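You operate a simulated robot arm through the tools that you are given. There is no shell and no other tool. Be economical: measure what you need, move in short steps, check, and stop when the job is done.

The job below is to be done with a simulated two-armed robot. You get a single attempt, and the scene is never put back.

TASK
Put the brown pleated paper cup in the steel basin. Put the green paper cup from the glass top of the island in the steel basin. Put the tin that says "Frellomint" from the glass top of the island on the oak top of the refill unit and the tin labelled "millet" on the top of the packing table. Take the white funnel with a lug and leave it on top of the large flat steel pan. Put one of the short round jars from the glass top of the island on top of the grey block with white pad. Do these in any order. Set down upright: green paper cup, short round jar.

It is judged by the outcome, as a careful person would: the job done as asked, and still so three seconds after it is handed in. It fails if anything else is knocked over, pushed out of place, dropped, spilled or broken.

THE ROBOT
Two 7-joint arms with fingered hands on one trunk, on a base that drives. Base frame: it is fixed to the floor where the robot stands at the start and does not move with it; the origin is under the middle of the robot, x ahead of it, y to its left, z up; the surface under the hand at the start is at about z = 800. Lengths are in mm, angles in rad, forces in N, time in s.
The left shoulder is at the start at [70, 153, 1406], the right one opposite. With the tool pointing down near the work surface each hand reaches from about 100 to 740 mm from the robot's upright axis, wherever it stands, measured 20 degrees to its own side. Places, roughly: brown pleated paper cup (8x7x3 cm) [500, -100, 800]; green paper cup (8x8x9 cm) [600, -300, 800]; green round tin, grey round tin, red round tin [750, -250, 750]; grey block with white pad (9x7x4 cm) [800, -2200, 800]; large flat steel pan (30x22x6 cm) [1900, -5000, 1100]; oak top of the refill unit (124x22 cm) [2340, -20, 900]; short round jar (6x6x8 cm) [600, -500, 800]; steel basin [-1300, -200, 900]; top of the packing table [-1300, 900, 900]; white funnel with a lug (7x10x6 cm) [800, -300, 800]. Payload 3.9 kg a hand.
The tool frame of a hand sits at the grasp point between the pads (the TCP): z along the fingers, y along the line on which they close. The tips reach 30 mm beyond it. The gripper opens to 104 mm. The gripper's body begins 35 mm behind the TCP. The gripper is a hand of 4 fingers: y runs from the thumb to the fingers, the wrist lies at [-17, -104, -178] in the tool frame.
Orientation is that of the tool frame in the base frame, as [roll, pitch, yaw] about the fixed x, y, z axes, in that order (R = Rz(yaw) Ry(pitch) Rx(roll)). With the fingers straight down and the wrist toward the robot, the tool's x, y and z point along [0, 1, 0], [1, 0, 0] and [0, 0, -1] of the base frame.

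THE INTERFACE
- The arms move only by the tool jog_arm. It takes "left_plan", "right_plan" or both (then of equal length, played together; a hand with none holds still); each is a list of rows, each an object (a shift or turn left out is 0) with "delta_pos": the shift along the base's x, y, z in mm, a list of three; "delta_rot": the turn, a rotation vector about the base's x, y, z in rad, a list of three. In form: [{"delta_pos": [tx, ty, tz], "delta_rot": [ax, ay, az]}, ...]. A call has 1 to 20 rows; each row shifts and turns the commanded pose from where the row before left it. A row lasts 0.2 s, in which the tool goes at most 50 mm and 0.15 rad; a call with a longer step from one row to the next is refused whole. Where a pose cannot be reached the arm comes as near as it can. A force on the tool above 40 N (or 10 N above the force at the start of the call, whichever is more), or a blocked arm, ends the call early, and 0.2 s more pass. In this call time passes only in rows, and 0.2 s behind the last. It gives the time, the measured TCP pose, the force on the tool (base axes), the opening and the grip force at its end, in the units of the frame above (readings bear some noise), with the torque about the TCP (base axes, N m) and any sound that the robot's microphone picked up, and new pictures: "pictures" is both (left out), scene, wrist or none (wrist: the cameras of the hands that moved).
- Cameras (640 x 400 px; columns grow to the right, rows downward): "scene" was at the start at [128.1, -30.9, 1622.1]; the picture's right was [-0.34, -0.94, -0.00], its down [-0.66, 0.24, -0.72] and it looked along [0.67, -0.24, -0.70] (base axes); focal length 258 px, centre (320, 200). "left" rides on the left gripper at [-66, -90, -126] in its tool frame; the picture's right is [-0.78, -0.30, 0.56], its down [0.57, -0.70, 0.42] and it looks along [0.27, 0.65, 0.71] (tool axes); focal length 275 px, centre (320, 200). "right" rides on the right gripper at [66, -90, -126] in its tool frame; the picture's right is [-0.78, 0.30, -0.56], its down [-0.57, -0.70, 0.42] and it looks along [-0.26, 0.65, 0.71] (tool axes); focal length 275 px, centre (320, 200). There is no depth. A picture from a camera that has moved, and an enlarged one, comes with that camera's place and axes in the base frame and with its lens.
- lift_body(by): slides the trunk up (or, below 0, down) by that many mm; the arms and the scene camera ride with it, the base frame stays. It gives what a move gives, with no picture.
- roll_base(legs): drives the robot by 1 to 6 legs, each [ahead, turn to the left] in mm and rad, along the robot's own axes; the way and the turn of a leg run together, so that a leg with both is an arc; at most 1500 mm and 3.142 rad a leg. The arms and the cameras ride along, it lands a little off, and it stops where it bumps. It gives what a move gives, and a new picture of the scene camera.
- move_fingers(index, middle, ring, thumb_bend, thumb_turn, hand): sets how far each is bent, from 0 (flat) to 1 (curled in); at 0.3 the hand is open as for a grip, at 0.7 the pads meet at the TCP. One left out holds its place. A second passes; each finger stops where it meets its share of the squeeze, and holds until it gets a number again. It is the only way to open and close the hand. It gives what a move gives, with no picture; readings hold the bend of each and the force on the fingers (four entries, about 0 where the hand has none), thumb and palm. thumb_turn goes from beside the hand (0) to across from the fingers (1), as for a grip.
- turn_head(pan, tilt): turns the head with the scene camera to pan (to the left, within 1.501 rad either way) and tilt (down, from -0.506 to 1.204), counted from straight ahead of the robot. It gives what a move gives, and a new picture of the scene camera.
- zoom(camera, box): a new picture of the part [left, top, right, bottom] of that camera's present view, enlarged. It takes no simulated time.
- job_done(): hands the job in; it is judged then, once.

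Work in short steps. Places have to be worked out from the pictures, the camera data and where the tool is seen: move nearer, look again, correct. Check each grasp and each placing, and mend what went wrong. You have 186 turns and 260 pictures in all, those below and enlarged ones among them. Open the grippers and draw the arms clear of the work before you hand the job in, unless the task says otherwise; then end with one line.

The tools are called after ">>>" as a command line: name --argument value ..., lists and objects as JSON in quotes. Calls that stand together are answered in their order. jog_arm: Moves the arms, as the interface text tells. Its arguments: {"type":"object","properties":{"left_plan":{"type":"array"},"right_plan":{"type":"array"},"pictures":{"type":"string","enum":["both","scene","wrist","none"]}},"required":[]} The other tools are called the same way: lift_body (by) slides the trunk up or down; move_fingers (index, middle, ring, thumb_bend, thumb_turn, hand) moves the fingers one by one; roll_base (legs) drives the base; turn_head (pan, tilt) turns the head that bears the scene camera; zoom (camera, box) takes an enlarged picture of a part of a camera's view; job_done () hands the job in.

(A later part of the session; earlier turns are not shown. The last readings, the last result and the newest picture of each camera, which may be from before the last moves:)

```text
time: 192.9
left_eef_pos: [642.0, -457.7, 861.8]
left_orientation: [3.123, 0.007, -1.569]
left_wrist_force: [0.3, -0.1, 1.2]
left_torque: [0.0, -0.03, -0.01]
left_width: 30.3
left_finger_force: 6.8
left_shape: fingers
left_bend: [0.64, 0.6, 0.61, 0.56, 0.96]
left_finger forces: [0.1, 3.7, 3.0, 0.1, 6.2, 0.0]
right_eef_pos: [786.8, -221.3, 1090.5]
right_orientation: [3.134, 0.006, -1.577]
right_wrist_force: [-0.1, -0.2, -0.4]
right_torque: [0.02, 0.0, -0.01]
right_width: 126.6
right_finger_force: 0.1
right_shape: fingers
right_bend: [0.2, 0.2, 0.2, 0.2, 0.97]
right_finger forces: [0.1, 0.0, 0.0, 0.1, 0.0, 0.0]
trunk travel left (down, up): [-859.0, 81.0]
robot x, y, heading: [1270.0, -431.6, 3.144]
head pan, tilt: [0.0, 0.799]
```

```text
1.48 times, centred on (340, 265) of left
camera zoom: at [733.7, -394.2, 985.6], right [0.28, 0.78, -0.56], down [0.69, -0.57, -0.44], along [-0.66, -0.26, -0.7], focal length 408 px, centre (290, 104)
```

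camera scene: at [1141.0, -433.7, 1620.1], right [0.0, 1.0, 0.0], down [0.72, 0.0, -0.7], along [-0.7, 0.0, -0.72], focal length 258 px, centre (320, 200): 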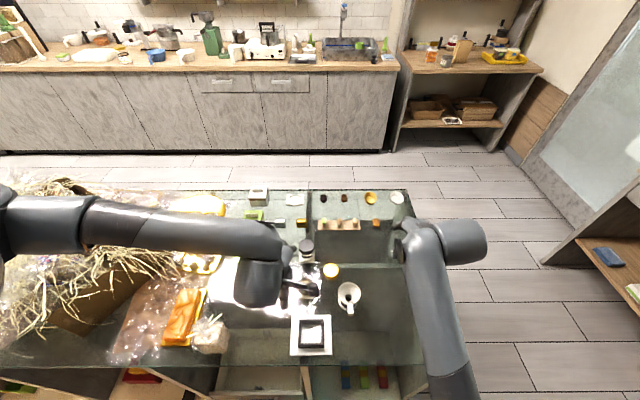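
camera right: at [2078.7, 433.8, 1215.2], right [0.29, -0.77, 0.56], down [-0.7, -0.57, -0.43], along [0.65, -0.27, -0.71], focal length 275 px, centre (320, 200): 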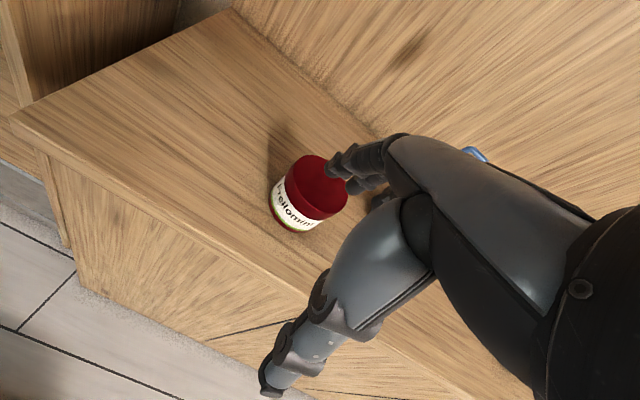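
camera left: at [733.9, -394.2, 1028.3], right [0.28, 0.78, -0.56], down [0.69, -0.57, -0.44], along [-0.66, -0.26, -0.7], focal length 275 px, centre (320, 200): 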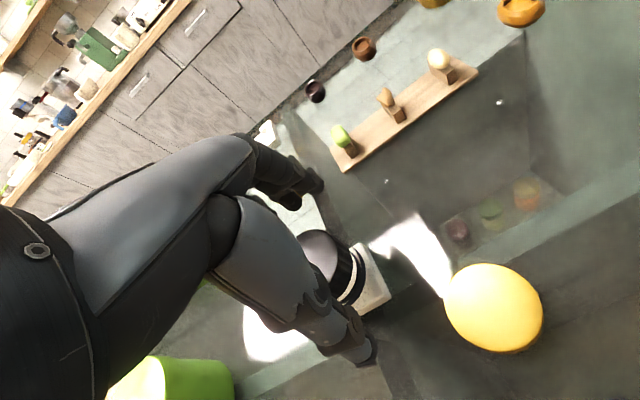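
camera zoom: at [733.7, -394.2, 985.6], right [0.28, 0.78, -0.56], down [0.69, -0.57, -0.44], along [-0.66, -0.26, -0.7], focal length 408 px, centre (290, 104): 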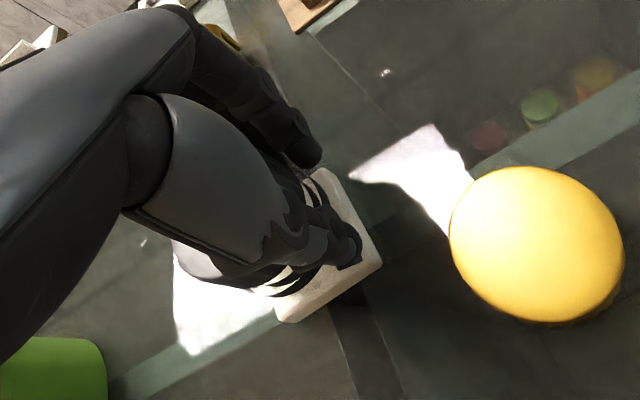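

Index misses; I open slightly, shift 9 mm to -y, and re-close.

>>> move_fingers --hand "left" --index 0.45 --middle 0.45 --ring 0.45 --thumb_bend 0.47

>>> jog_arm --left_plan '[{"delta_pos": [0, -9, -3]}]' --pictures "none"

>>> move_fingers --hand "left" --index 0.66 --middle 0.66 --ring 0.66 --thumb_bend 0.62

>>> jog_arm --left_plan '[{"delta_pos": [0, 0, 10]}, {"delta_pos": [0, 0, 20]}, {"delta_pos": [0, 0, 30]}]' --pictures "both"

```text
time: 193.9
left_eef_pos: [641.8, -458.8, 862.2]
left_orientation: [3.123, 0.011, -1.571]
left_wrist_force: [0.1, 0.0, 0.0]
left_torque: [0.01, 0.05, -0.02]
left_width: 63.5
left_finger_force: 0.0
left_shape: fingers
left_bend: [0.45, 0.45, 0.45, 0.47, 0.97]
left_finger forces: [0.0, 0.0, 0.0, 0.0, 0.0, 0.0]
right_eef_pos: [786.3, -219.2, 1091.1]
right_orientation: [3.136, 0.007, -1.576]
right_wrist_force: [-0.6, 0.5, -0.5]
right_torque: [-0.04, 0.0, 0.02]
right_width: 126.6
right_finger_force: 0.1
right_shape: fingers
right_bend: [0.2, 0.2, 0.2, 0.2, 0.97]
right_finger forces: [0.1, 0.1, 0.0, 0.1, 0.1, 0.0]
trunk travel left (down, up): [-859.0, 81.0]
robot x, y, heading: [1265.4, -432.6, 3.137]
head pan, tilt: [0.0, 0.799]
```

```text
time: 194.3
left_eef_pos: [642.5, -465.5, 858.9]
left_orientation: [3.123, 0.01, -1.569]
left_wrist_force: [0.1, 1.1, 0.6]
left_torque: [-0.01, -0.03, 0.04]
left_width: 63.7
left_finger_force: 0.6
left_shape: fingers
left_bend: [0.45, 0.45, 0.45, 0.47, 0.97]
left_finger forces: [0.1, 0.1, 0.1, 0.0, 0.5, 0.0]
right_eef_pos: [786.4, -222.2, 1091.0]
right_orientation: [3.136, 0.006, -1.577]
right_wrist_force: [-0.2, -0.1, -1.0]
right_torque: [0.03, 0.0, 0.0]
right_width: 126.5
right_finger_force: 0.0
right_shape: fingers
right_bend: [0.2, 0.2, 0.2, 0.2, 0.97]
right_finger forces: [0.0, 0.1, 0.0, 0.0, 0.1, 0.1]
trunk travel left (down, up): [-859.0, 81.0]
robot x, y, heading: [1264.5, -431.0, 3.139]
head pan, tilt: [0.0, 0.799]
```

```text
time: 195.3
left_eef_pos: [642.6, -466.2, 858.8]
left_orientation: [3.122, 0.01, -1.57]
left_wrist_force: [0.3, -0.1, -0.6]
left_torque: [0.02, -0.01, 0.01]
left_width: 32.2
left_finger_force: 11.0
left_shape: fingers
left_bend: [0.64, 0.59, 0.61, 0.55, 0.95]
left_finger forces: [1.2, 6.1, 4.3, 0.0, 10.0, 0.1]
right_eef_pos: [787.2, -220.6, 1090.6]
right_orientation: [3.136, 0.006, -1.576]
right_wrist_force: [-0.8, -0.2, -0.1]
right_torque: [0.02, 0.0, 0.01]
right_width: 126.5
right_finger_force: 0.0
right_shape: fingers
right_bend: [0.2, 0.2, 0.2, 0.2, 0.97]
right_finger forces: [0.0, 0.0, 0.0, 0.0, 0.1, 0.1]
trunk travel left (down, up): [-859.0, 81.0]
robot x, y, heading: [1270.9, -436.5, 3.134]
head pan, tilt: [0.0, 0.799]
```

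```text
time: 196.1
left_eef_pos: [641.7, -466.7, 917.8]
left_orientation: [3.121, 0.008, -1.57]
left_wrist_force: [1.2, 0.5, -1.9]
left_torque: [0.03, 0.03, -0.03]
left_width: 32.4
left_finger_force: 10.2
left_shape: fingers
left_bend: [0.64, 0.59, 0.61, 0.55, 0.95]
left_finger forces: [1.1, 6.1, 4.2, 0.0, 9.9, 0.1]
right_eef_pos: [787.7, -220.8, 1090.9]
right_orientation: [3.134, 0.007, -1.577]
right_wrist_force: [0.6, -0.3, -0.4]
right_torque: [-0.02, 0.01, 0.03]
right_width: 126.5
right_finger_force: 0.0
right_shape: fingers
right_bend: [0.2, 0.2, 0.2, 0.2, 0.97]
right_finger forces: [0.1, 0.0, 0.0, 0.0, 0.1, 0.1]
trunk travel left (down, up): [-859.0, 81.0]
robot x, y, heading: [1267.3, -432.6, 3.141]
head pan, tilt: [0.0, 0.799]
camera scene: at [1138.8, -433.7, 1619.8], right [0.0, 1.0, 0.0], down [0.72, 0.0, -0.7], along [-0.7, 0.0, -0.72], focal length 258 px, centre (320, 200)
camera left: at [734.0, -403.7, 1042.7], right [0.28, 0.78, -0.56], down [0.69, -0.57, -0.44], along [-0.66, -0.26, -0.7], focal length 275 px, centre (320, 200)
```

scene: 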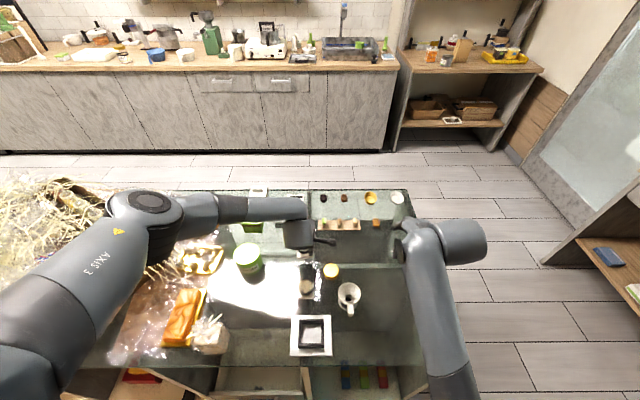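
left: 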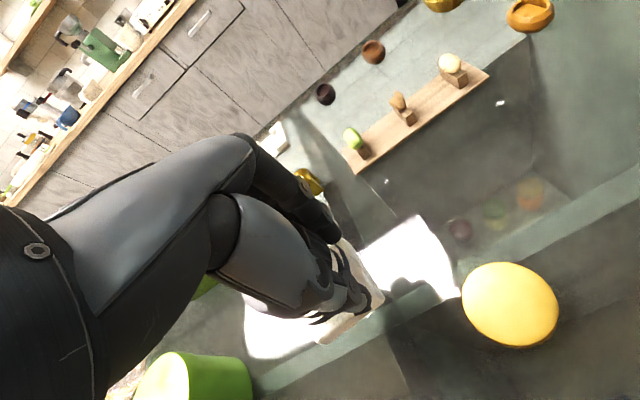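

The jar came up with its white foot. I raise it and draw it back; then bring the right hand toward the funnel with a turned wrist.

>>> jog_arm --left_plan '[{"delta_pos": [0, 0, 40]}, {"delta_pos": [0, 0, 40]}, {"delta_pos": [0, 0, 45]}, {"delta_pos": [40, -15, 0]}, {"delta_pos": [40, -20, 0]}, {"delta_pos": [40, -20, 0]}, {"delta_pos": [40, -20, 0]}, {"delta_pos": [20, -20, 0]}, {"delta_pos": [0, 0, 0]}]' --right_plan '[{"delta_pos": [0, 0, 0]}, {"delta_rot": [0, 0, 0.145]}, {"delta_rot": [0, 0, 0.145]}, {"delta_rot": [0, 0, 0.145]}, {"delta_rot": [0, 0, 0.145]}, {"delta_rot": [0, 0, 0.145]}, {"delta_rot": [0, 0, 0.145]}, {"delta_rot": [0, 0, 0.145]}, {"delta_rot": [0, 0, 0.145]}]' --pictures "both"

```text
time: 198.1
left_eef_pos: [823.0, -561.1, 1042.0]
left_orientation: [3.121, 0.007, -1.57]
left_wrist_force: [-0.8, 1.2, -1.2]
left_torque: [0.02, 0.02, -0.03]
left_width: 32.1
left_finger_force: 9.8
left_shape: fingers
left_bend: [0.65, 0.6, 0.62, 0.55, 0.95]
left_finger forces: [1.0, 6.0, 4.2, 0.0, 9.6, 0.1]
right_eef_pos: [784.6, -220.0, 1089.2]
right_orientation: [3.134, 0.003, -0.413]
right_wrist_force: [0.2, -0.2, -0.6]
right_torque: [0.01, 0.01, 0.02]
right_width: 126.6
right_finger_force: 0.1
right_shape: fingers
right_bend: [0.2, 0.2, 0.2, 0.2, 0.97]
right_finger forces: [0.1, 0.1, 0.0, 0.0, 0.0, 0.1]
trunk travel left (down, up): [-859.0, 81.0]
robot x, y, heading: [1269.1, -429.1, 3.138]
head pan, tilt: [0.0, 0.799]
camera scene: at [1136.8, -432.3, 1619.7], right [0.0, 1.0, 0.0], down [0.72, 0.0, -0.7], along [-0.7, 0.0, -0.72], focal length 258 px, centre (320, 200)
camera right: at [883.2, -163.1, 1213.5], right [-0.83, 0.04, 0.56], down [-0.25, 0.87, -0.43], along [-0.51, -0.49, -0.71], focal length 275 px, centre (320, 200)
camera left: at [913.1, -497.3, 1166.9], right [0.28, 0.78, -0.56], down [0.69, -0.57, -0.44], along [-0.66, -0.26, -0.7], focal length 275 px, centre (320, 200)
```

scene: 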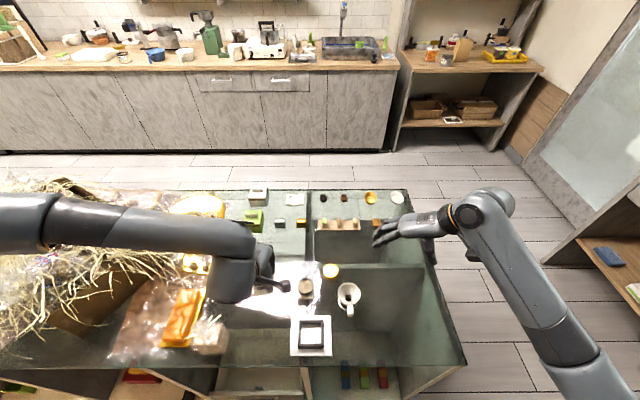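
right: 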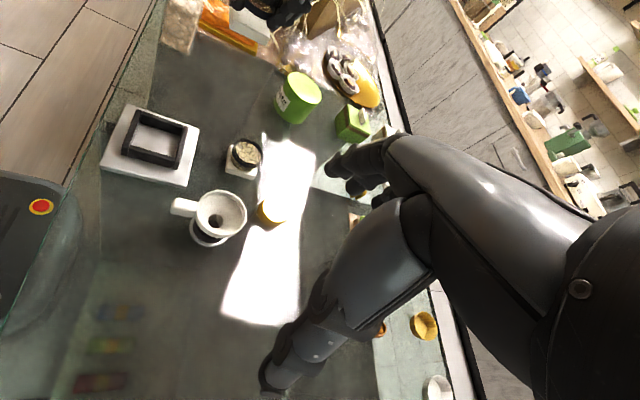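
left: 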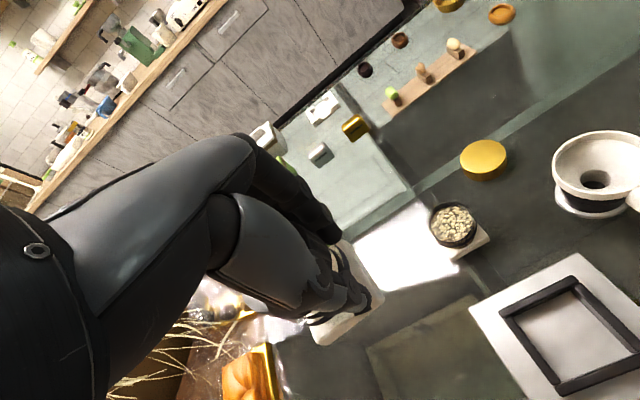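

I bring the right hand above the funnel bowl to z 950.

>>> jog_arm --right_plan '[{"delta_pos": [5, -30, -20]}, {"delta_pos": [5, -32, -30]}, {"delta_pos": [5, -32, -30]}, {"delta_pos": [5, -32, -30]}, {"delta_pos": [0, 0, -29]}]' --pictures "both"

```text
time: 199.3
left_eef_pos: [821.9, -562.1, 1042.6]
left_orientation: [3.12, 0.008, -1.569]
left_wrist_force: [0.2, -1.0, -1.3]
left_torque: [0.05, 0.03, 0.02]
left_width: 32.0
left_finger_force: 10.2
left_shape: fingers
left_bend: [0.65, 0.6, 0.62, 0.55, 0.95]
left_finger forces: [1.0, 5.9, 4.2, 0.1, 9.5, 0.1]
right_eef_pos: [805.7, -346.1, 950.8]
right_orientation: [3.131, 0.006, -0.414]
right_wrist_force: [0.7, -0.1, -0.3]
right_torque: [0.0, -0.02, 0.0]
right_width: 126.5
right_finger_force: 0.0
right_shape: fingers
right_bend: [0.2, 0.2, 0.2, 0.2, 0.97]
right_finger forces: [0.0, 0.0, 0.0, 0.0, 0.0, 0.0]
trunk travel left (down, up): [-859.0, 81.0]
robot x, y, heading: [1268.5, -431.6, 3.142]
head pan, tilt: [0.0, 0.799]
camera scene: at [1137.8, -433.2, 1619.8], right [0.0, 1.0, 0.0], down [0.72, 0.0, -0.7], along [-0.7, 0.0, -0.72], focal length 258 px, centre (320, 200)
camera right: at [904.3, -289.6, 1074.4], right [-0.82, 0.05, 0.56], down [-0.24, 0.87, -0.43], along [-0.51, -0.49, -0.71], focal length 275 px, centre (320, 200)
```

scene: 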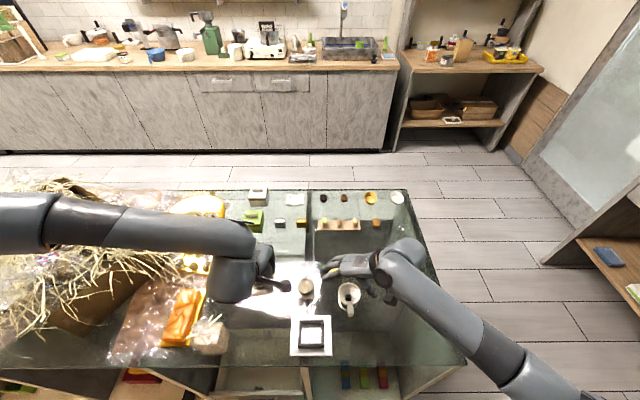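
right: 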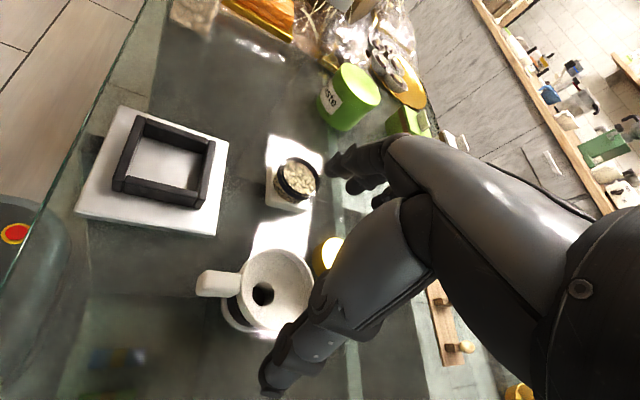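

Funnel centre is about [800,-337]. I trim the position, set the opening, and lower to z 890.

>>> move_fingers --hand "right" --index 0.28 --middle 0.28 --ring 0.28 --thumb_bend 0.28

>>> jog_arm --right_plan '[{"delta_pos": [2, 5, -20]}, {"delta_pos": [0, 0, -20]}, {"delta_pos": [0, 0, -20]}]' --pictures "wrist"

```text
time: 200.3
left_eef_pos: [821.7, -561.5, 1042.9]
left_orientation: [3.122, 0.009, -1.57]
left_wrist_force: [-0.7, 0.4, -2.6]
left_torque: [0.06, 0.0, -0.04]
left_width: 31.9
left_finger_force: 10.2
left_shape: fingers
left_bend: [0.65, 0.6, 0.62, 0.55, 0.95]
left_finger forces: [1.0, 5.9, 4.2, 0.1, 9.5, 0.0]
right_eef_pos: [805.2, -346.7, 950.7]
right_orientation: [3.135, 0.004, -0.416]
right_wrist_force: [-0.1, -0.4, 0.2]
right_torque: [-0.01, -0.01, -0.01]
right_width: 109.6
right_finger_force: 0.2
right_shape: fingers
right_bend: [0.28, 0.28, 0.28, 0.28, 0.97]
right_finger forces: [0.1, 0.1, 0.1, 0.0, 0.0, 0.0]
trunk travel left (down, up): [-859.0, 81.0]
robot x, y, heading: [1268.9, -433.6, 3.14]
head pan, tilt: [0.0, 0.799]
```

```text
time: 201.1
left_eef_pos: [821.9, -560.8, 1042.4]
left_orientation: [3.122, 0.01, -1.568]
left_wrist_force: [-0.3, 0.5, -1.7]
left_torque: [0.01, 0.01, 0.02]
left_width: 32.0
left_finger_force: 10.6
left_shape: fingers
left_bend: [0.65, 0.6, 0.62, 0.55, 0.95]
left_finger forces: [1.0, 5.8, 4.2, 0.0, 9.5, 0.0]
right_eef_pos: [806.7, -342.7, 891.6]
right_orientation: [3.133, 0.004, -0.416]
right_wrist_force: [-0.7, 0.5, -0.3]
right_torque: [0.0, 0.01, 0.0]
right_width: 109.6
right_finger_force: 0.2
right_shape: fingers
right_bend: [0.28, 0.28, 0.28, 0.28, 0.97]
right_finger forces: [0.0, 0.0, 0.0, 0.0, 0.1, 0.0]
trunk travel left (down, up): [-859.0, 81.0]
robot x, y, heading: [1269.8, -432.1, 3.141]
head pan, tilt: [0.0, 0.799]
camera right: at [905.9, -286.0, 1015.3], right [-0.82, 0.04, 0.56], down [-0.24, 0.87, -0.43], along [-0.51, -0.49, -0.71], focal length 275 px, centre (320, 200)
```

right: 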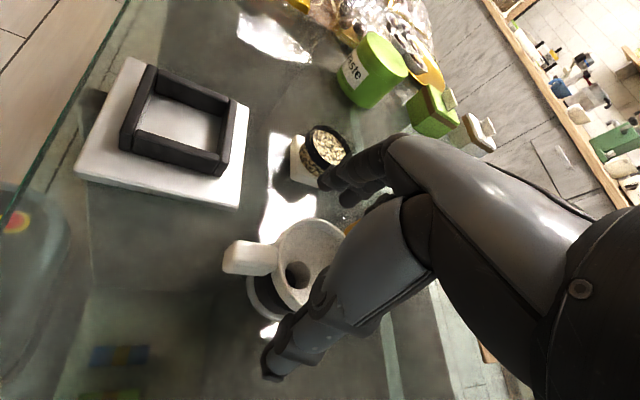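

Bowl centred. I lower to z 869 and close gently.

>>> jog_arm --right_plan '[{"delta_pos": [0, 0, -12]}, {"delta_pos": [0, 0, -10]}]' --pictures "none"

>>> move_fingers --hand "right" --index 0.48 --middle 0.48 --ring 0.48 --thumb_bend 0.48

>>> zoom --camera "right" --box '[180, 150, 440, 390]'

```text
time: 201.7
left_eef_pos: [821.0, -560.8, 1042.6]
left_orientation: [3.123, 0.007, -1.568]
left_wrist_force: [-0.7, -0.1, -1.4]
left_torque: [0.05, 0.05, 0.0]
left_width: 32.1
left_finger_force: 10.5
left_shape: fingers
left_bend: [0.65, 0.6, 0.62, 0.55, 0.95]
left_finger forces: [1.0, 5.9, 4.2, 0.1, 9.5, 0.0]
right_eef_pos: [807.4, -341.9, 869.3]
right_orientation: [3.135, 0.004, -0.417]
right_wrist_force: [0.0, -0.8, 0.7]
right_torque: [-0.03, 0.0, -0.02]
right_width: 109.6
right_finger_force: 0.0
right_shape: fingers
right_bend: [0.28, 0.28, 0.28, 0.28, 0.97]
right_finger forces: [0.0, 0.0, 0.0, 0.0, 0.0, 0.1]
trunk travel left (down, up): [-859.0, 81.0]
robot x, y, heading: [1270.4, -431.3, 3.143]
head pan, tilt: [0.0, 0.799]
```

```text
time: 202.7
left_eef_pos: [822.4, -561.6, 1042.6]
left_orientation: [3.123, 0.008, -1.57]
left_wrist_force: [-0.4, -0.3, -1.7]
left_torque: [0.04, 0.02, 0.03]
left_width: 32.1
left_finger_force: 9.8
left_shape: fingers
left_bend: [0.65, 0.6, 0.62, 0.55, 0.95]
left_finger forces: [1.0, 5.9, 4.2, 0.1, 9.5, 0.1]
right_eef_pos: [806.8, -342.6, 869.4]
right_orientation: [3.134, 0.004, -0.415]
right_wrist_force: [0.1, 0.0, -0.6]
right_torque: [-0.02, 0.01, -0.02]
right_width: 59.9
right_finger_force: 0.4
right_shape: fingers
right_bend: [0.48, 0.48, 0.48, 0.48, 0.97]
right_finger forces: [0.2, 0.2, 0.1, 0.0, 0.2, 0.0]
trunk travel left (down, up): [-859.0, 81.0]
robot x, y, heading: [1266.5, -431.4, 3.14]
head pan, tilt: [0.0, 0.799]
```

```text
1.67 times, centred on (310, 270) of right
camera zoom: at [906.6, -286.2, 993.0], right [-0.82, 0.04, 0.56], down [-0.24, 0.87, -0.43], along [-0.51, -0.49, -0.71], focal length 459 px, centre (337, 83)
```

zoom: 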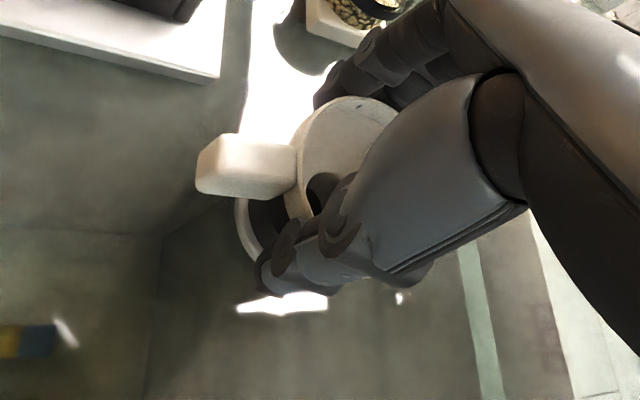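

Just touching all around. I tighten.

>>> move_fingers --hand "right" --index 0.6 --middle 0.6 --ring 0.6 --thumb_bend 0.56

>>> jog_arm --right_plan '[{"delta_pos": [0, 0, 6]}, {"delta_pos": [0, 0, 8]}, {"delta_pos": [0, 0, 10]}]' --pictures "both"

>>> zoom --camera "right" --box '[180, 150, 440, 390]'

```text
time: 203.7
left_eef_pos: [823.6, -561.2, 1042.9]
left_orientation: [3.121, 0.008, -1.57]
left_wrist_force: [-0.2, 0.8, -2.2]
left_torque: [0.06, 0.02, -0.04]
left_width: 31.8
left_finger_force: 10.1
left_shape: fingers
left_bend: [0.65, 0.6, 0.62, 0.55, 0.95]
left_finger forces: [1.0, 5.9, 4.2, 0.1, 9.5, 0.0]
right_eef_pos: [807.5, -343.1, 868.7]
right_orientation: [3.136, 0.006, -0.416]
right_wrist_force: [0.3, -1.9, -0.3]
right_torque: [-0.11, 0.02, 0.03]
right_width: 51.1
right_finger_force: 12.6
right_shape: fingers
right_bend: [0.55, 0.55, 0.56, 0.5, 0.96]
right_finger forces: [4.4, 4.4, 4.3, 0.1, 10.8, 0.1]
trunk travel left (down, up): [-859.0, 81.0]
robot x, y, heading: [1267.8, -431.0, 3.143]
head pan, tilt: [0.0, 0.799]
```

```text
time: 204.5
left_eef_pos: [821.2, -559.9, 1043.0]
left_orientation: [3.122, 0.009, -1.568]
left_wrist_force: [-0.9, -0.1, -0.9]
left_torque: [0.06, 0.01, -0.04]
left_width: 32.0
left_finger_force: 10.4
left_shape: fingers
left_bend: [0.65, 0.6, 0.62, 0.55, 0.95]
left_finger forces: [1.1, 5.9, 4.1, 0.1, 9.4, 0.0]
right_eef_pos: [809.2, -342.2, 893.3]
right_orientation: [3.134, 0.005, -0.416]
right_wrist_force: [0.4, -0.3, -1.0]
right_torque: [0.0, -0.03, 0.01]
right_width: 51.3
right_finger_force: 12.5
right_shape: fingers
right_bend: [0.55, 0.55, 0.56, 0.5, 0.95]
right_finger forces: [4.0, 4.2, 4.0, 0.0, 12.3, 0.0]
trunk travel left (down, up): [-859.0, 81.0]
robot x, y, heading: [1268.3, -434.6, 3.139]
head pan, tilt: [0.0, 0.799]
camera scene: at [1138.4, -433.3, 1619.8], right [0.0, 1.0, 0.0], down [0.72, 0.0, -0.7], along [-0.7, 0.0, -0.72], focal length 258 px, centre (320, 200)
camera right: at [906.7, -285.1, 1017.1], right [-0.83, 0.04, 0.56], down [-0.24, 0.87, -0.43], along [-0.51, -0.49, -0.71], focal length 275 px, centre (320, 200)
```

scene: 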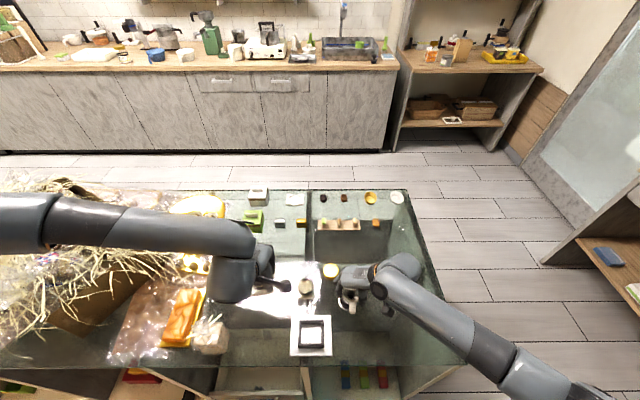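
right: 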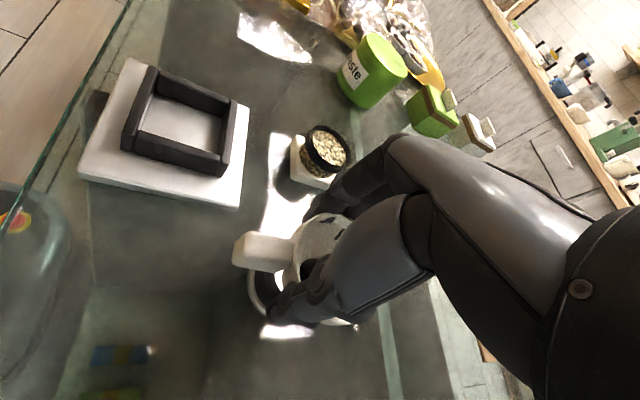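

```text
1.67 times, centred on (310, 270) of right
camera zoom: at [906.7, -285.1, 1017.1], right [-0.83, 0.04, 0.56], down [-0.24, 0.87, -0.43], along [-0.51, -0.49, -0.71], focal length 459 px, centre (337, 83)
```

zoom: 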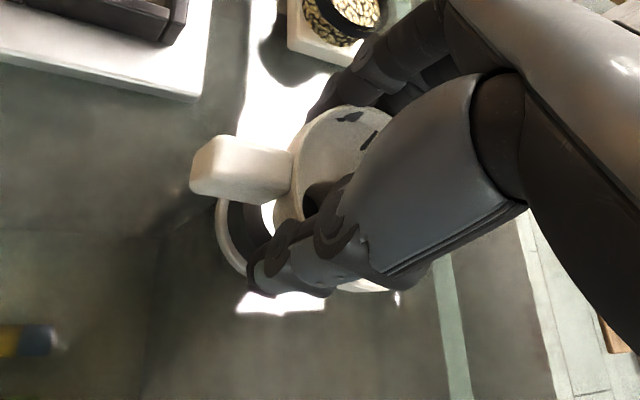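

The funnel lifts, the stand remains. I lift straight up and draw the hand back.

>>> jog_arm --right_plan '[{"delta_pos": [0, 0, 25]}, {"delta_pos": [0, 0, 35]}, {"delta_pos": [0, 0, 40]}, {"delta_pos": [0, 0, 40]}, {"delta_pos": [10, 20, 20]}, {"delta_pos": [10, 35, 0]}, {"delta_pos": [10, 35, 0]}]' --pictures "both"

```text
time: 206.1
left_eef_pos: [822.1, -561.3, 1043.0]
left_orientation: [3.122, 0.007, -1.569]
left_wrist_force: [0.0, 0.3, -2.0]
left_torque: [0.01, 0.02, -0.01]
left_width: 32.0
left_finger_force: 10.2
left_shape: fingers
left_bend: [0.65, 0.6, 0.62, 0.55, 0.95]
left_finger forces: [1.0, 5.9, 4.1, 0.1, 9.3, 0.0]
right_eef_pos: [840.3, -249.8, 1053.5]
right_orientation: [3.133, 0.002, -0.417]
right_wrist_force: [0.0, 0.8, -0.5]
right_torque: [0.01, 0.03, 0.02]
right_width: 50.6
right_finger_force: 12.3
right_shape: fingers
right_bend: [0.56, 0.55, 0.56, 0.5, 0.95]
right_finger forces: [4.0, 4.2, 4.0, 0.1, 12.1, 0.0]
trunk travel left (down, up): [-859.0, 81.0]
robot x, y, heading: [1270.0, -432.7, 3.142]
head pan, tilt: [0.0, 0.799]
camera scene: at [1139.1, -432.3, 1619.9], right [0.0, 1.0, 0.0], down [0.72, 0.0, -0.7], along [-0.7, 0.0, -0.72], focal length 258 px, centre (320, 200)
camera right: at [937.7, -194.3, 1177.7], right [-0.83, 0.05, 0.56], down [-0.24, 0.87, -0.43], along [-0.51, -0.49, -0.71], focal length 275 px, centre (320, 200)
```

scene: 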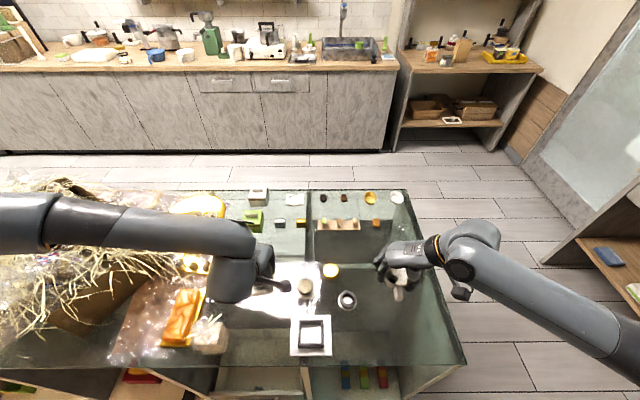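
right: 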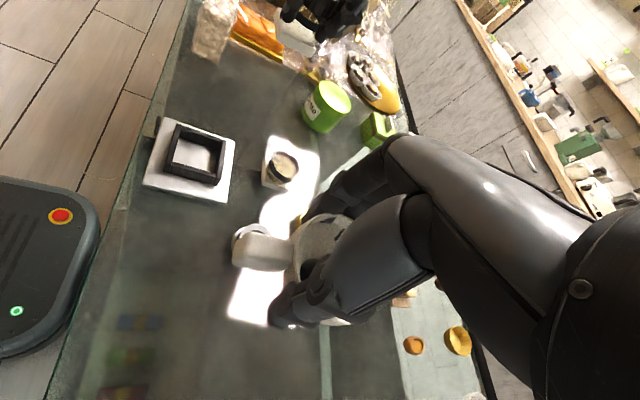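

Funnel secure. I back off, turn to face down the aisle (-y), and look.

>>> roll_base --legs '[[-170, 0], [0, 1.57]]'

>>> turn_head --pan -0.3 --tilt 0.35

```text
time: 211.4
left_eef_pos: [1565.2, -879.6, 1043.6]
left_orientation: [3.123, 0.009, -0.003]
left_wrist_force: [0.9, 0.0, -1.0]
left_torque: [-0.02, 0.04, -0.01]
left_width: 31.4
left_finger_force: 9.7
left_shape: fingers
left_bend: [0.65, 0.6, 0.62, 0.55, 0.95]
left_finger forces: [1.0, 5.7, 3.9, 0.0, 8.9, 0.0]
right_eef_pos: [1256.6, -860.9, 1052.9]
right_orientation: [3.135, 0.005, 1.149]
right_wrist_force: [-0.1, 0.2, -1.0]
right_torque: [0.01, 0.01, 0.0]
right_width: 50.6
right_finger_force: 11.9
right_shape: fingers
right_bend: [0.56, 0.55, 0.56, 0.5, 0.95]
right_finger forces: [3.5, 4.1, 3.8, 0.0, 11.7, 0.0]
trunk travel left (down, up): [-859.0, 81.0]
robot x, y, heading: [1435.6, -433.9, -1.581]
head pan, tilt: [0.0, 0.799]
camera scene: at [1437.1, -565.5, 1619.8], right [-1.0, 0.01, 0.0], down [0.01, 0.72, -0.7], along [-0.01, -0.7, -0.72], focal length 258 px, centre (320, 200)
```

scene: 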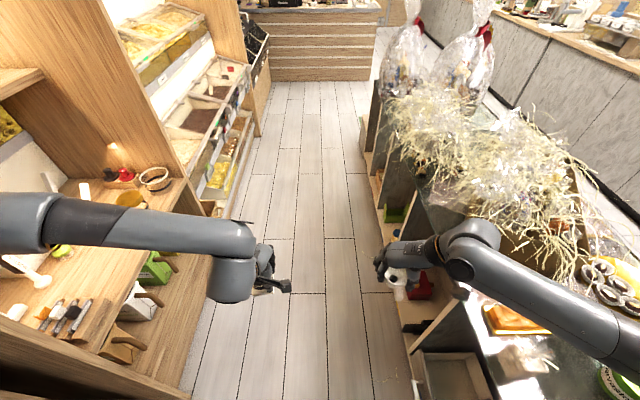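

```text
time: 212.3
left_eef_pos: [1565.6, -878.8, 1043.1]
left_orientation: [3.122, 0.008, -0.005]
left_wrist_force: [0.2, -0.2, -2.4]
left_torque: [-0.02, 0.02, -0.04]
left_width: 31.7
left_finger_force: 9.8
left_shape: fingers
left_bend: [0.65, 0.6, 0.62, 0.55, 0.95]
left_finger forces: [1.0, 5.8, 4.0, 0.0, 8.9, 0.0]
right_eef_pos: [1255.7, -861.4, 1053.1]
right_orientation: [3.135, 0.006, 1.152]
right_wrist_force: [0.3, 0.7, 0.4]
right_torque: [0.0, 0.03, 0.03]
right_width: 50.5
right_finger_force: 11.2
right_shape: fingers
right_bend: [0.56, 0.55, 0.56, 0.5, 0.95]
right_finger forces: [3.6, 4.1, 3.8, 0.0, 11.5, 0.0]
trunk travel left (down, up): [-859.0, 81.0]
robot x, y, heading: [1439.4, -431.5, -1.576]
head pan, tilt: [-0.3, 0.351]
camera scene: at [1410.3, -573.6, 1659.4], right [-0.95, 0.3, 0.0], down [0.1, 0.33, -0.94], along [-0.28, -0.89, -0.34], focal length 258 px, centre (320, 200)
```

scene: 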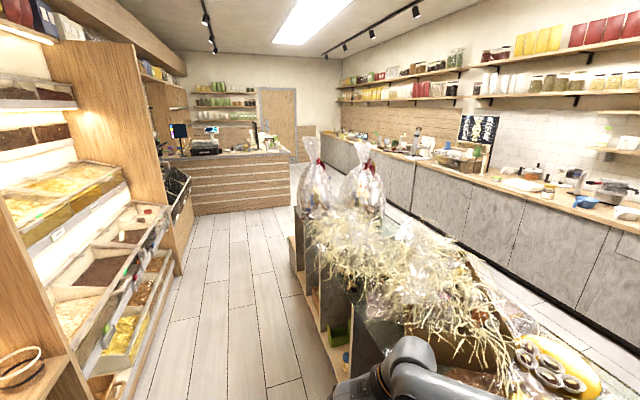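

I turn the right hand back so the wrist faces the robot and its elbow tucks in before driving past the hay.

>>> jog_arm --right_plan '[{"delta_pos": [10, 10, 0], "delta_rot": [0, 0, -0.145]}, {"delta_pos": [10, 10, 0], "delta_rot": [0, 0, -0.145]}, {"delta_pos": [10, 10, 0], "delta_rot": [0, 0, -0.145]}, {"delta_pos": [10, 0, 0], "delta_rot": [0, 0, -0.145]}, {"delta_rot": [0, 0, -0.145]}, {"delta_rot": [0, 0, -0.145]}, {"delta_rot": [0, 0, -0.145]}, {"delta_rot": [0, 0, -0.13]}]' --pictures "wrist"

>>> turn_head --pan -0.5 --tilt 0.7

```text
time: 214.1
left_eef_pos: [1566.2, -878.6, 1042.9]
left_orientation: [3.124, 0.008, -0.004]
left_wrist_force: [0.2, 0.3, -2.5]
left_torque: [0.01, 0.03, -0.01]
left_width: 31.6
left_finger_force: 9.6
left_shape: fingers
left_bend: [0.65, 0.6, 0.62, 0.55, 0.95]
left_finger forces: [0.9, 5.7, 3.9, 0.0, 8.9, 0.0]
right_eef_pos: [1296.7, -830.4, 1054.1]
right_orientation: [3.135, 0.005, 0.001]
right_wrist_force: [-0.4, 0.9, -0.3]
right_torque: [-0.03, -0.02, -0.02]
right_width: 50.5
right_finger_force: 11.2
right_shape: fingers
right_bend: [0.56, 0.56, 0.56, 0.5, 0.95]
right_finger forces: [3.7, 4.0, 3.7, 0.1, 11.1, 0.0]
trunk travel left (down, up): [-859.0, 81.0]
robot x, y, heading: [1439.0, -430.4, -1.58]
head pan, tilt: [-0.3, 0.351]
camera right: at [1364.2, -739.9, 1177.6], right [-0.77, -0.29, 0.56], down [-0.58, 0.7, -0.43], along [-0.27, -0.65, -0.71], focal length 275 px, centre (320, 200)
```

right: 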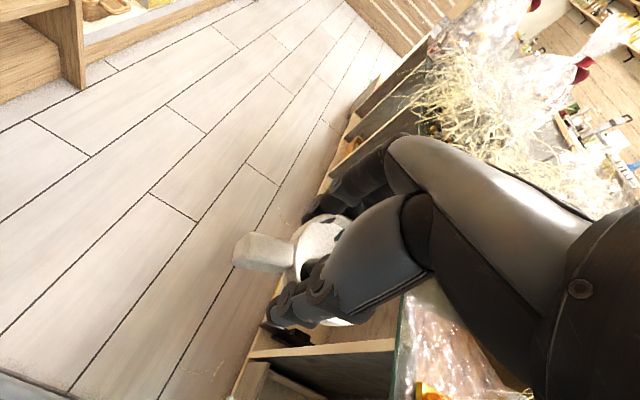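

```text
time: 214.9
left_eef_pos: [1564.2, -878.8, 1042.8]
left_orientation: [3.122, 0.009, -0.003]
left_wrist_force: [0.6, -0.4, -0.9]
left_torque: [0.02, 0.02, 0.01]
left_width: 31.6
left_finger_force: 9.8
left_shape: fingers
left_bend: [0.65, 0.6, 0.62, 0.55, 0.95]
left_finger forces: [0.9, 5.7, 3.9, 0.0, 8.9, 0.0]
right_eef_pos: [1293.8, -831.0, 1053.5]
right_orientation: [3.135, 0.006, 0.005]
right_wrist_force: [-0.9, 0.5, -1.1]
right_torque: [-0.02, -0.02, 0.02]
right_width: 50.5
right_finger_force: 11.4
right_shape: fingers
right_bend: [0.56, 0.56, 0.56, 0.5, 0.95]
right_finger forces: [3.8, 4.0, 3.7, 0.0, 11.1, 0.0]
trunk travel left (down, up): [-859.0, 81.0]
robot x, y, heading: [1438.4, -432.8, -1.583]
head pan, tilt: [-0.499, 0.7]
camera scene: at [1396.9, -559.2, 1628.2], right [-0.87, 0.49, 0.0], down [0.31, 0.56, -0.77], along [-0.37, -0.67, -0.64], focal length 258 px, centre (320, 200)
```

scene: 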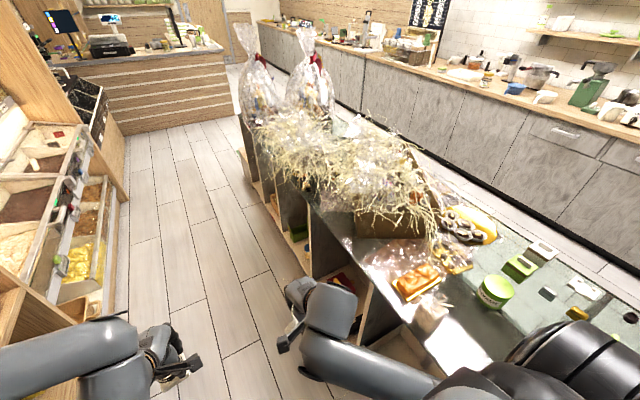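

Path looks clear. I drive 1100 mm down the aisle and look toward the grey block.

>>> roll_base --legs '[[1100, 0]]'

>>> turn_head --pan -0.6 --tilt 0.6

```text
time: 220.5
left_eef_pos: [1563.3, -1974.2, 1042.7]
left_orientation: [3.124, 0.009, 0.003]
left_wrist_force: [0.1, -0.1, -2.1]
left_torque: [-0.01, 0.04, -0.01]
left_width: 31.5
left_finger_force: 9.8
left_shape: fingers
left_bend: [0.65, 0.6, 0.62, 0.55, 0.95]
left_finger forces: [0.8, 5.7, 3.9, 0.1, 8.9, 0.1]
right_eef_pos: [1294.2, -1928.3, 1053.3]
right_orientation: [3.135, 0.006, 0.013]
right_wrist_force: [-0.3, -0.8, -0.1]
right_torque: [0.01, 0.02, -0.01]
right_width: 50.5
right_finger_force: 11.6
right_shape: fingers
right_bend: [0.56, 0.56, 0.56, 0.5, 0.95]
right_finger forces: [3.7, 4.0, 3.6, 0.1, 11.1, 0.0]
trunk travel left (down, up): [-859.0, 81.0]
robot x, y, heading: [1435.2, -1529.2, -1.574]
head pan, tilt: [-0.499, 0.7]
camera scene: at [1393.1, -1655.0, 1628.2], right [-0.88, 0.48, 0.0], down [0.31, 0.57, -0.77], along [-0.37, -0.67, -0.64], focal length 258 px, centre (320, 200)
```

scene: 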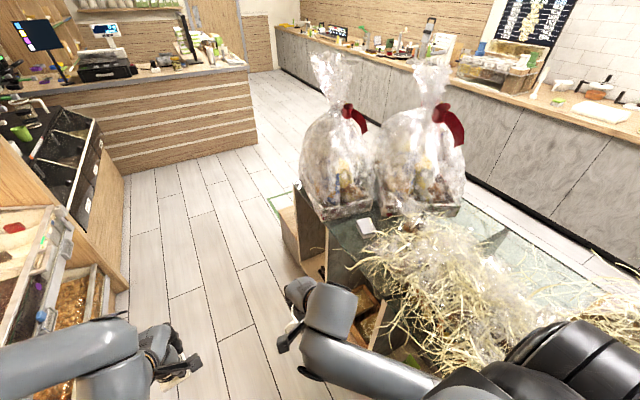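

```text
time: 221.2
left_eef_pos: [1563.6, -1973.2, 1042.3]
left_orientation: [3.123, 0.009, 0.005]
left_wrist_force: [-0.2, 0.6, -2.2]
left_torque: [-0.01, 0.01, -0.01]
left_width: 31.7
left_finger_force: 10.2
left_shape: fingers
left_bend: [0.65, 0.6, 0.62, 0.55, 0.95]
left_finger forces: [0.9, 5.7, 3.9, 0.1, 8.9, 0.1]
right_eef_pos: [1293.4, -1928.9, 1053.7]
right_orientation: [3.135, 0.004, 0.011]
right_wrist_force: [-0.1, -0.1, -1.0]
right_torque: [-0.01, 0.01, -0.06]
right_width: 50.5
right_finger_force: 11.6
right_shape: fingers
right_bend: [0.56, 0.56, 0.56, 0.5, 0.95]
right_finger forces: [3.8, 4.0, 3.8, 0.0, 11.1, 0.0]
trunk travel left (down, up): [-859.0, 81.0]
robot x, y, heading: [1428.8, -1523.1, -1.572]
head pan, tilt: [-0.6, 0.6]
camera scene: at [1383.8, -1654.2, 1636.7], right [-0.82, 0.57, 0.0], down [0.32, 0.47, -0.82], along [-0.47, -0.68, -0.57], focal length 258 px, centre (320, 200)
```

scene: 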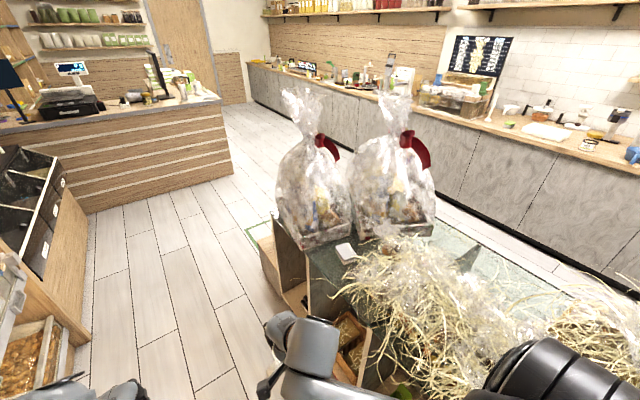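

The white pad is seen near [854,-2228], between hay and gift bags. I retract the hands a little, drive down beside it keeping away from the island, and turn to face it.

>>> jog_arm --left_plan '[{"delta_pos": [0, 35, 10]}, {"delta_pos": [0, 40, 10]}]' --right_plan '[{"delta_pos": [0, 35, 0]}, {"delta_pos": [0, 40, 0]}]' --pictures "none"

>>> roll_base --legs '[[0, 0.12], [560, 0], [0, -1.69]]'

>>> turn_head --pan 0.15 --tilt 0.75

```text
time: 221.8
left_eef_pos: [1563.5, -1894.5, 1065.0]
left_orientation: [3.117, 0.011, 0.003]
left_wrist_force: [0.3, 0.8, -1.8]
left_torque: [-0.01, 0.04, -0.01]
left_width: 31.6
left_finger_force: 9.7
left_shape: fingers
left_bend: [0.65, 0.6, 0.62, 0.55, 0.95]
left_finger forces: [1.0, 5.7, 4.2, 0.1, 9.2, 0.0]
right_eef_pos: [1294.6, -1848.2, 1054.9]
right_orientation: [3.131, 0.007, 0.011]
right_wrist_force: [-0.3, 0.4, 0.0]
right_torque: [-0.01, 0.01, -0.02]
right_width: 49.9
right_finger_force: 11.3
right_shape: fingers
right_bend: [0.56, 0.56, 0.56, 0.5, 0.95]
right_finger forces: [3.7, 3.9, 3.7, 0.1, 11.2, 0.0]
trunk travel left (down, up): [-859.0, 81.0]
robot x, y, heading: [1434.7, -1527.1, -1.576]
head pan, tilt: [-0.6, 0.6]
```

```text
time: 229.6
left_eef_pos: [1127.2, -2216.3, 1062.0]
left_orientation: [3.122, 0.009, -1.564]
left_wrist_force: [-0.6, 0.5, -1.1]
left_torque: [0.01, -0.02, -0.05]
left_width: 31.2
left_finger_force: 9.6
left_shape: fingers
left_bend: [0.65, 0.6, 0.62, 0.55, 0.95]
left_finger forces: [0.8, 5.5, 3.8, 0.0, 8.4, 0.1]
right_eef_pos: [1173.1, -1947.0, 1053.3]
right_orientation: [3.135, 0.005, -1.557]
right_wrist_force: [0.2, 0.1, 0.4]
right_torque: [-0.04, 0.02, -0.01]
right_width: 50.1
right_finger_force: 10.7
right_shape: fingers
right_bend: [0.56, 0.56, 0.56, 0.5, 0.95]
right_finger forces: [3.6, 3.8, 3.4, 0.0, 10.6, 0.0]
trunk travel left (down, up): [-859.0, 81.0]
robot x, y, heading: [1494.0, -2086.3, -3.14]
head pan, tilt: [-0.6, 0.6]
camera scene: at [1376.0, -2038.2, 1636.7], right [0.56, 0.83, 0.0], down [0.47, -0.32, -0.83], along [-0.68, 0.46, -0.56], focal length 258 px, centre (320, 200)
```

scene: 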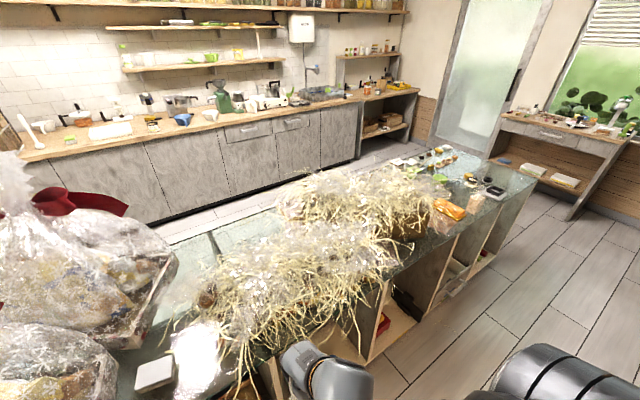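

```text
time: 230.7
left_eef_pos: [1128.0, -2216.0, 1062.4]
left_orientation: [3.123, 0.01, -1.565]
left_wrist_force: [0.2, 0.7, -1.8]
left_torque: [0.04, 0.02, 0.02]
left_width: 31.5
left_finger_force: 9.3
left_shape: fingers
left_bend: [0.65, 0.6, 0.62, 0.55, 0.95]
left_finger forces: [0.7, 5.5, 3.7, 0.0, 8.4, 0.0]
right_eef_pos: [1173.2, -1946.5, 1052.3]
right_orientation: [3.135, 0.006, -1.557]
right_wrist_force: [-0.4, -0.5, -1.0]
right_torque: [-0.02, 0.0, 0.02]
right_width: 50.1
right_finger_force: 10.5
right_shape: fingers
right_bend: [0.56, 0.56, 0.56, 0.5, 0.95]
right_finger forces: [3.6, 3.8, 3.5, 0.0, 10.6, 0.0]
trunk travel left (down, up): [-859.0, 81.0]
robot x, y, heading: [1498.2, -2079.4, -3.137]
head pan, tilt: [0.15, 0.75]
camera scene: at [1367.1, -2100.3, 1623.9], right [-0.15, 0.99, 0.0], down [0.67, 0.1, -0.73], along [-0.72, -0.11, -0.68], focal length 258 px, centre (320, 200)
```

scene: 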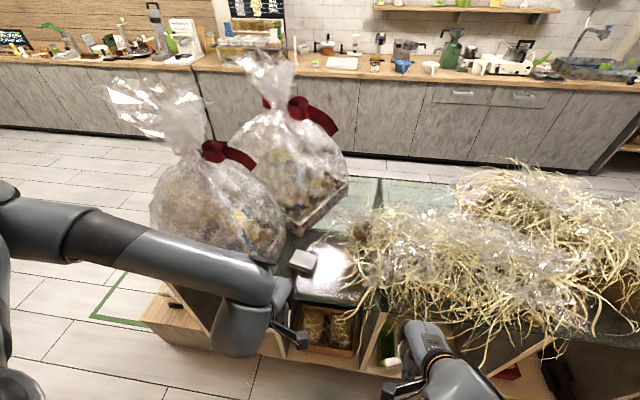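

I zoom on the block and its neighbours.

>>> zoom --camera "scene" --box '[140, 130, 400, 320]'

>>> zoom --camera "left" --box '[0, 0, 640, 400]'

>>> zoom --camera "right" --box '[0, 0, 640, 400]'

```text
2.11 times, centred on (270, 225) of scene
camera zoom: at [1367.1, -2100.3, 1623.9], right [-0.15, 0.99, 0.0], down [0.67, 0.1, -0.73], along [-0.72, -0.11, -0.68], focal length 542 px, centre (425, 147)
```

zoom: 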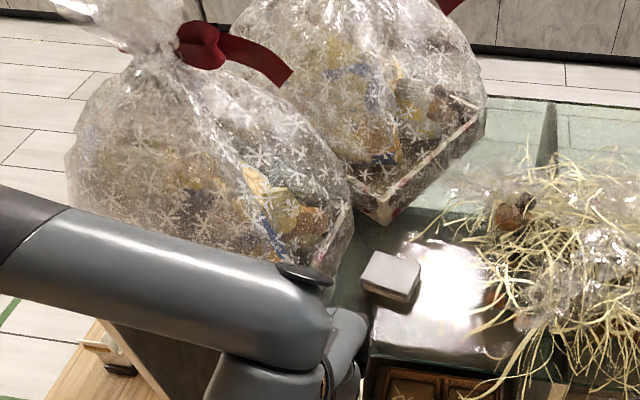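

```text
1.00 times, centred on (320, 200) of left (not enlarged: the box is as wide or as high as the picture)
camera zoom: at [1219.2, -2152.3, 1186.8], right [0.28, 0.78, -0.56], down [0.7, -0.56, -0.44], along [-0.66, -0.26, -0.7], focal length 275 px, centre (320, 200)
```

zoom: 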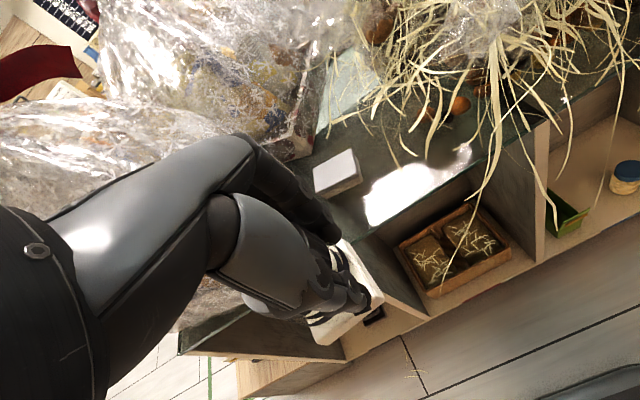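

```text
1.00 times, centred on (320, 200) of right (not enlarged: the box is as wide or as high as the picture)
camera zoom: at [1265.5, -2012.5, 1177.1], right [-0.3, 0.77, 0.56], down [0.69, 0.58, -0.43], along [-0.66, 0.26, -0.71], focal length 275 px, centre (320, 200)
```

zoom: 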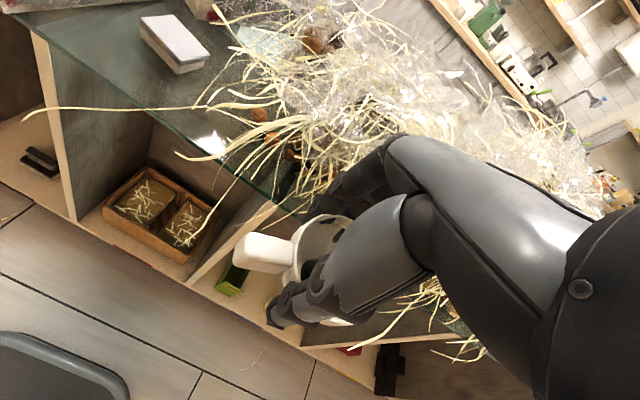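

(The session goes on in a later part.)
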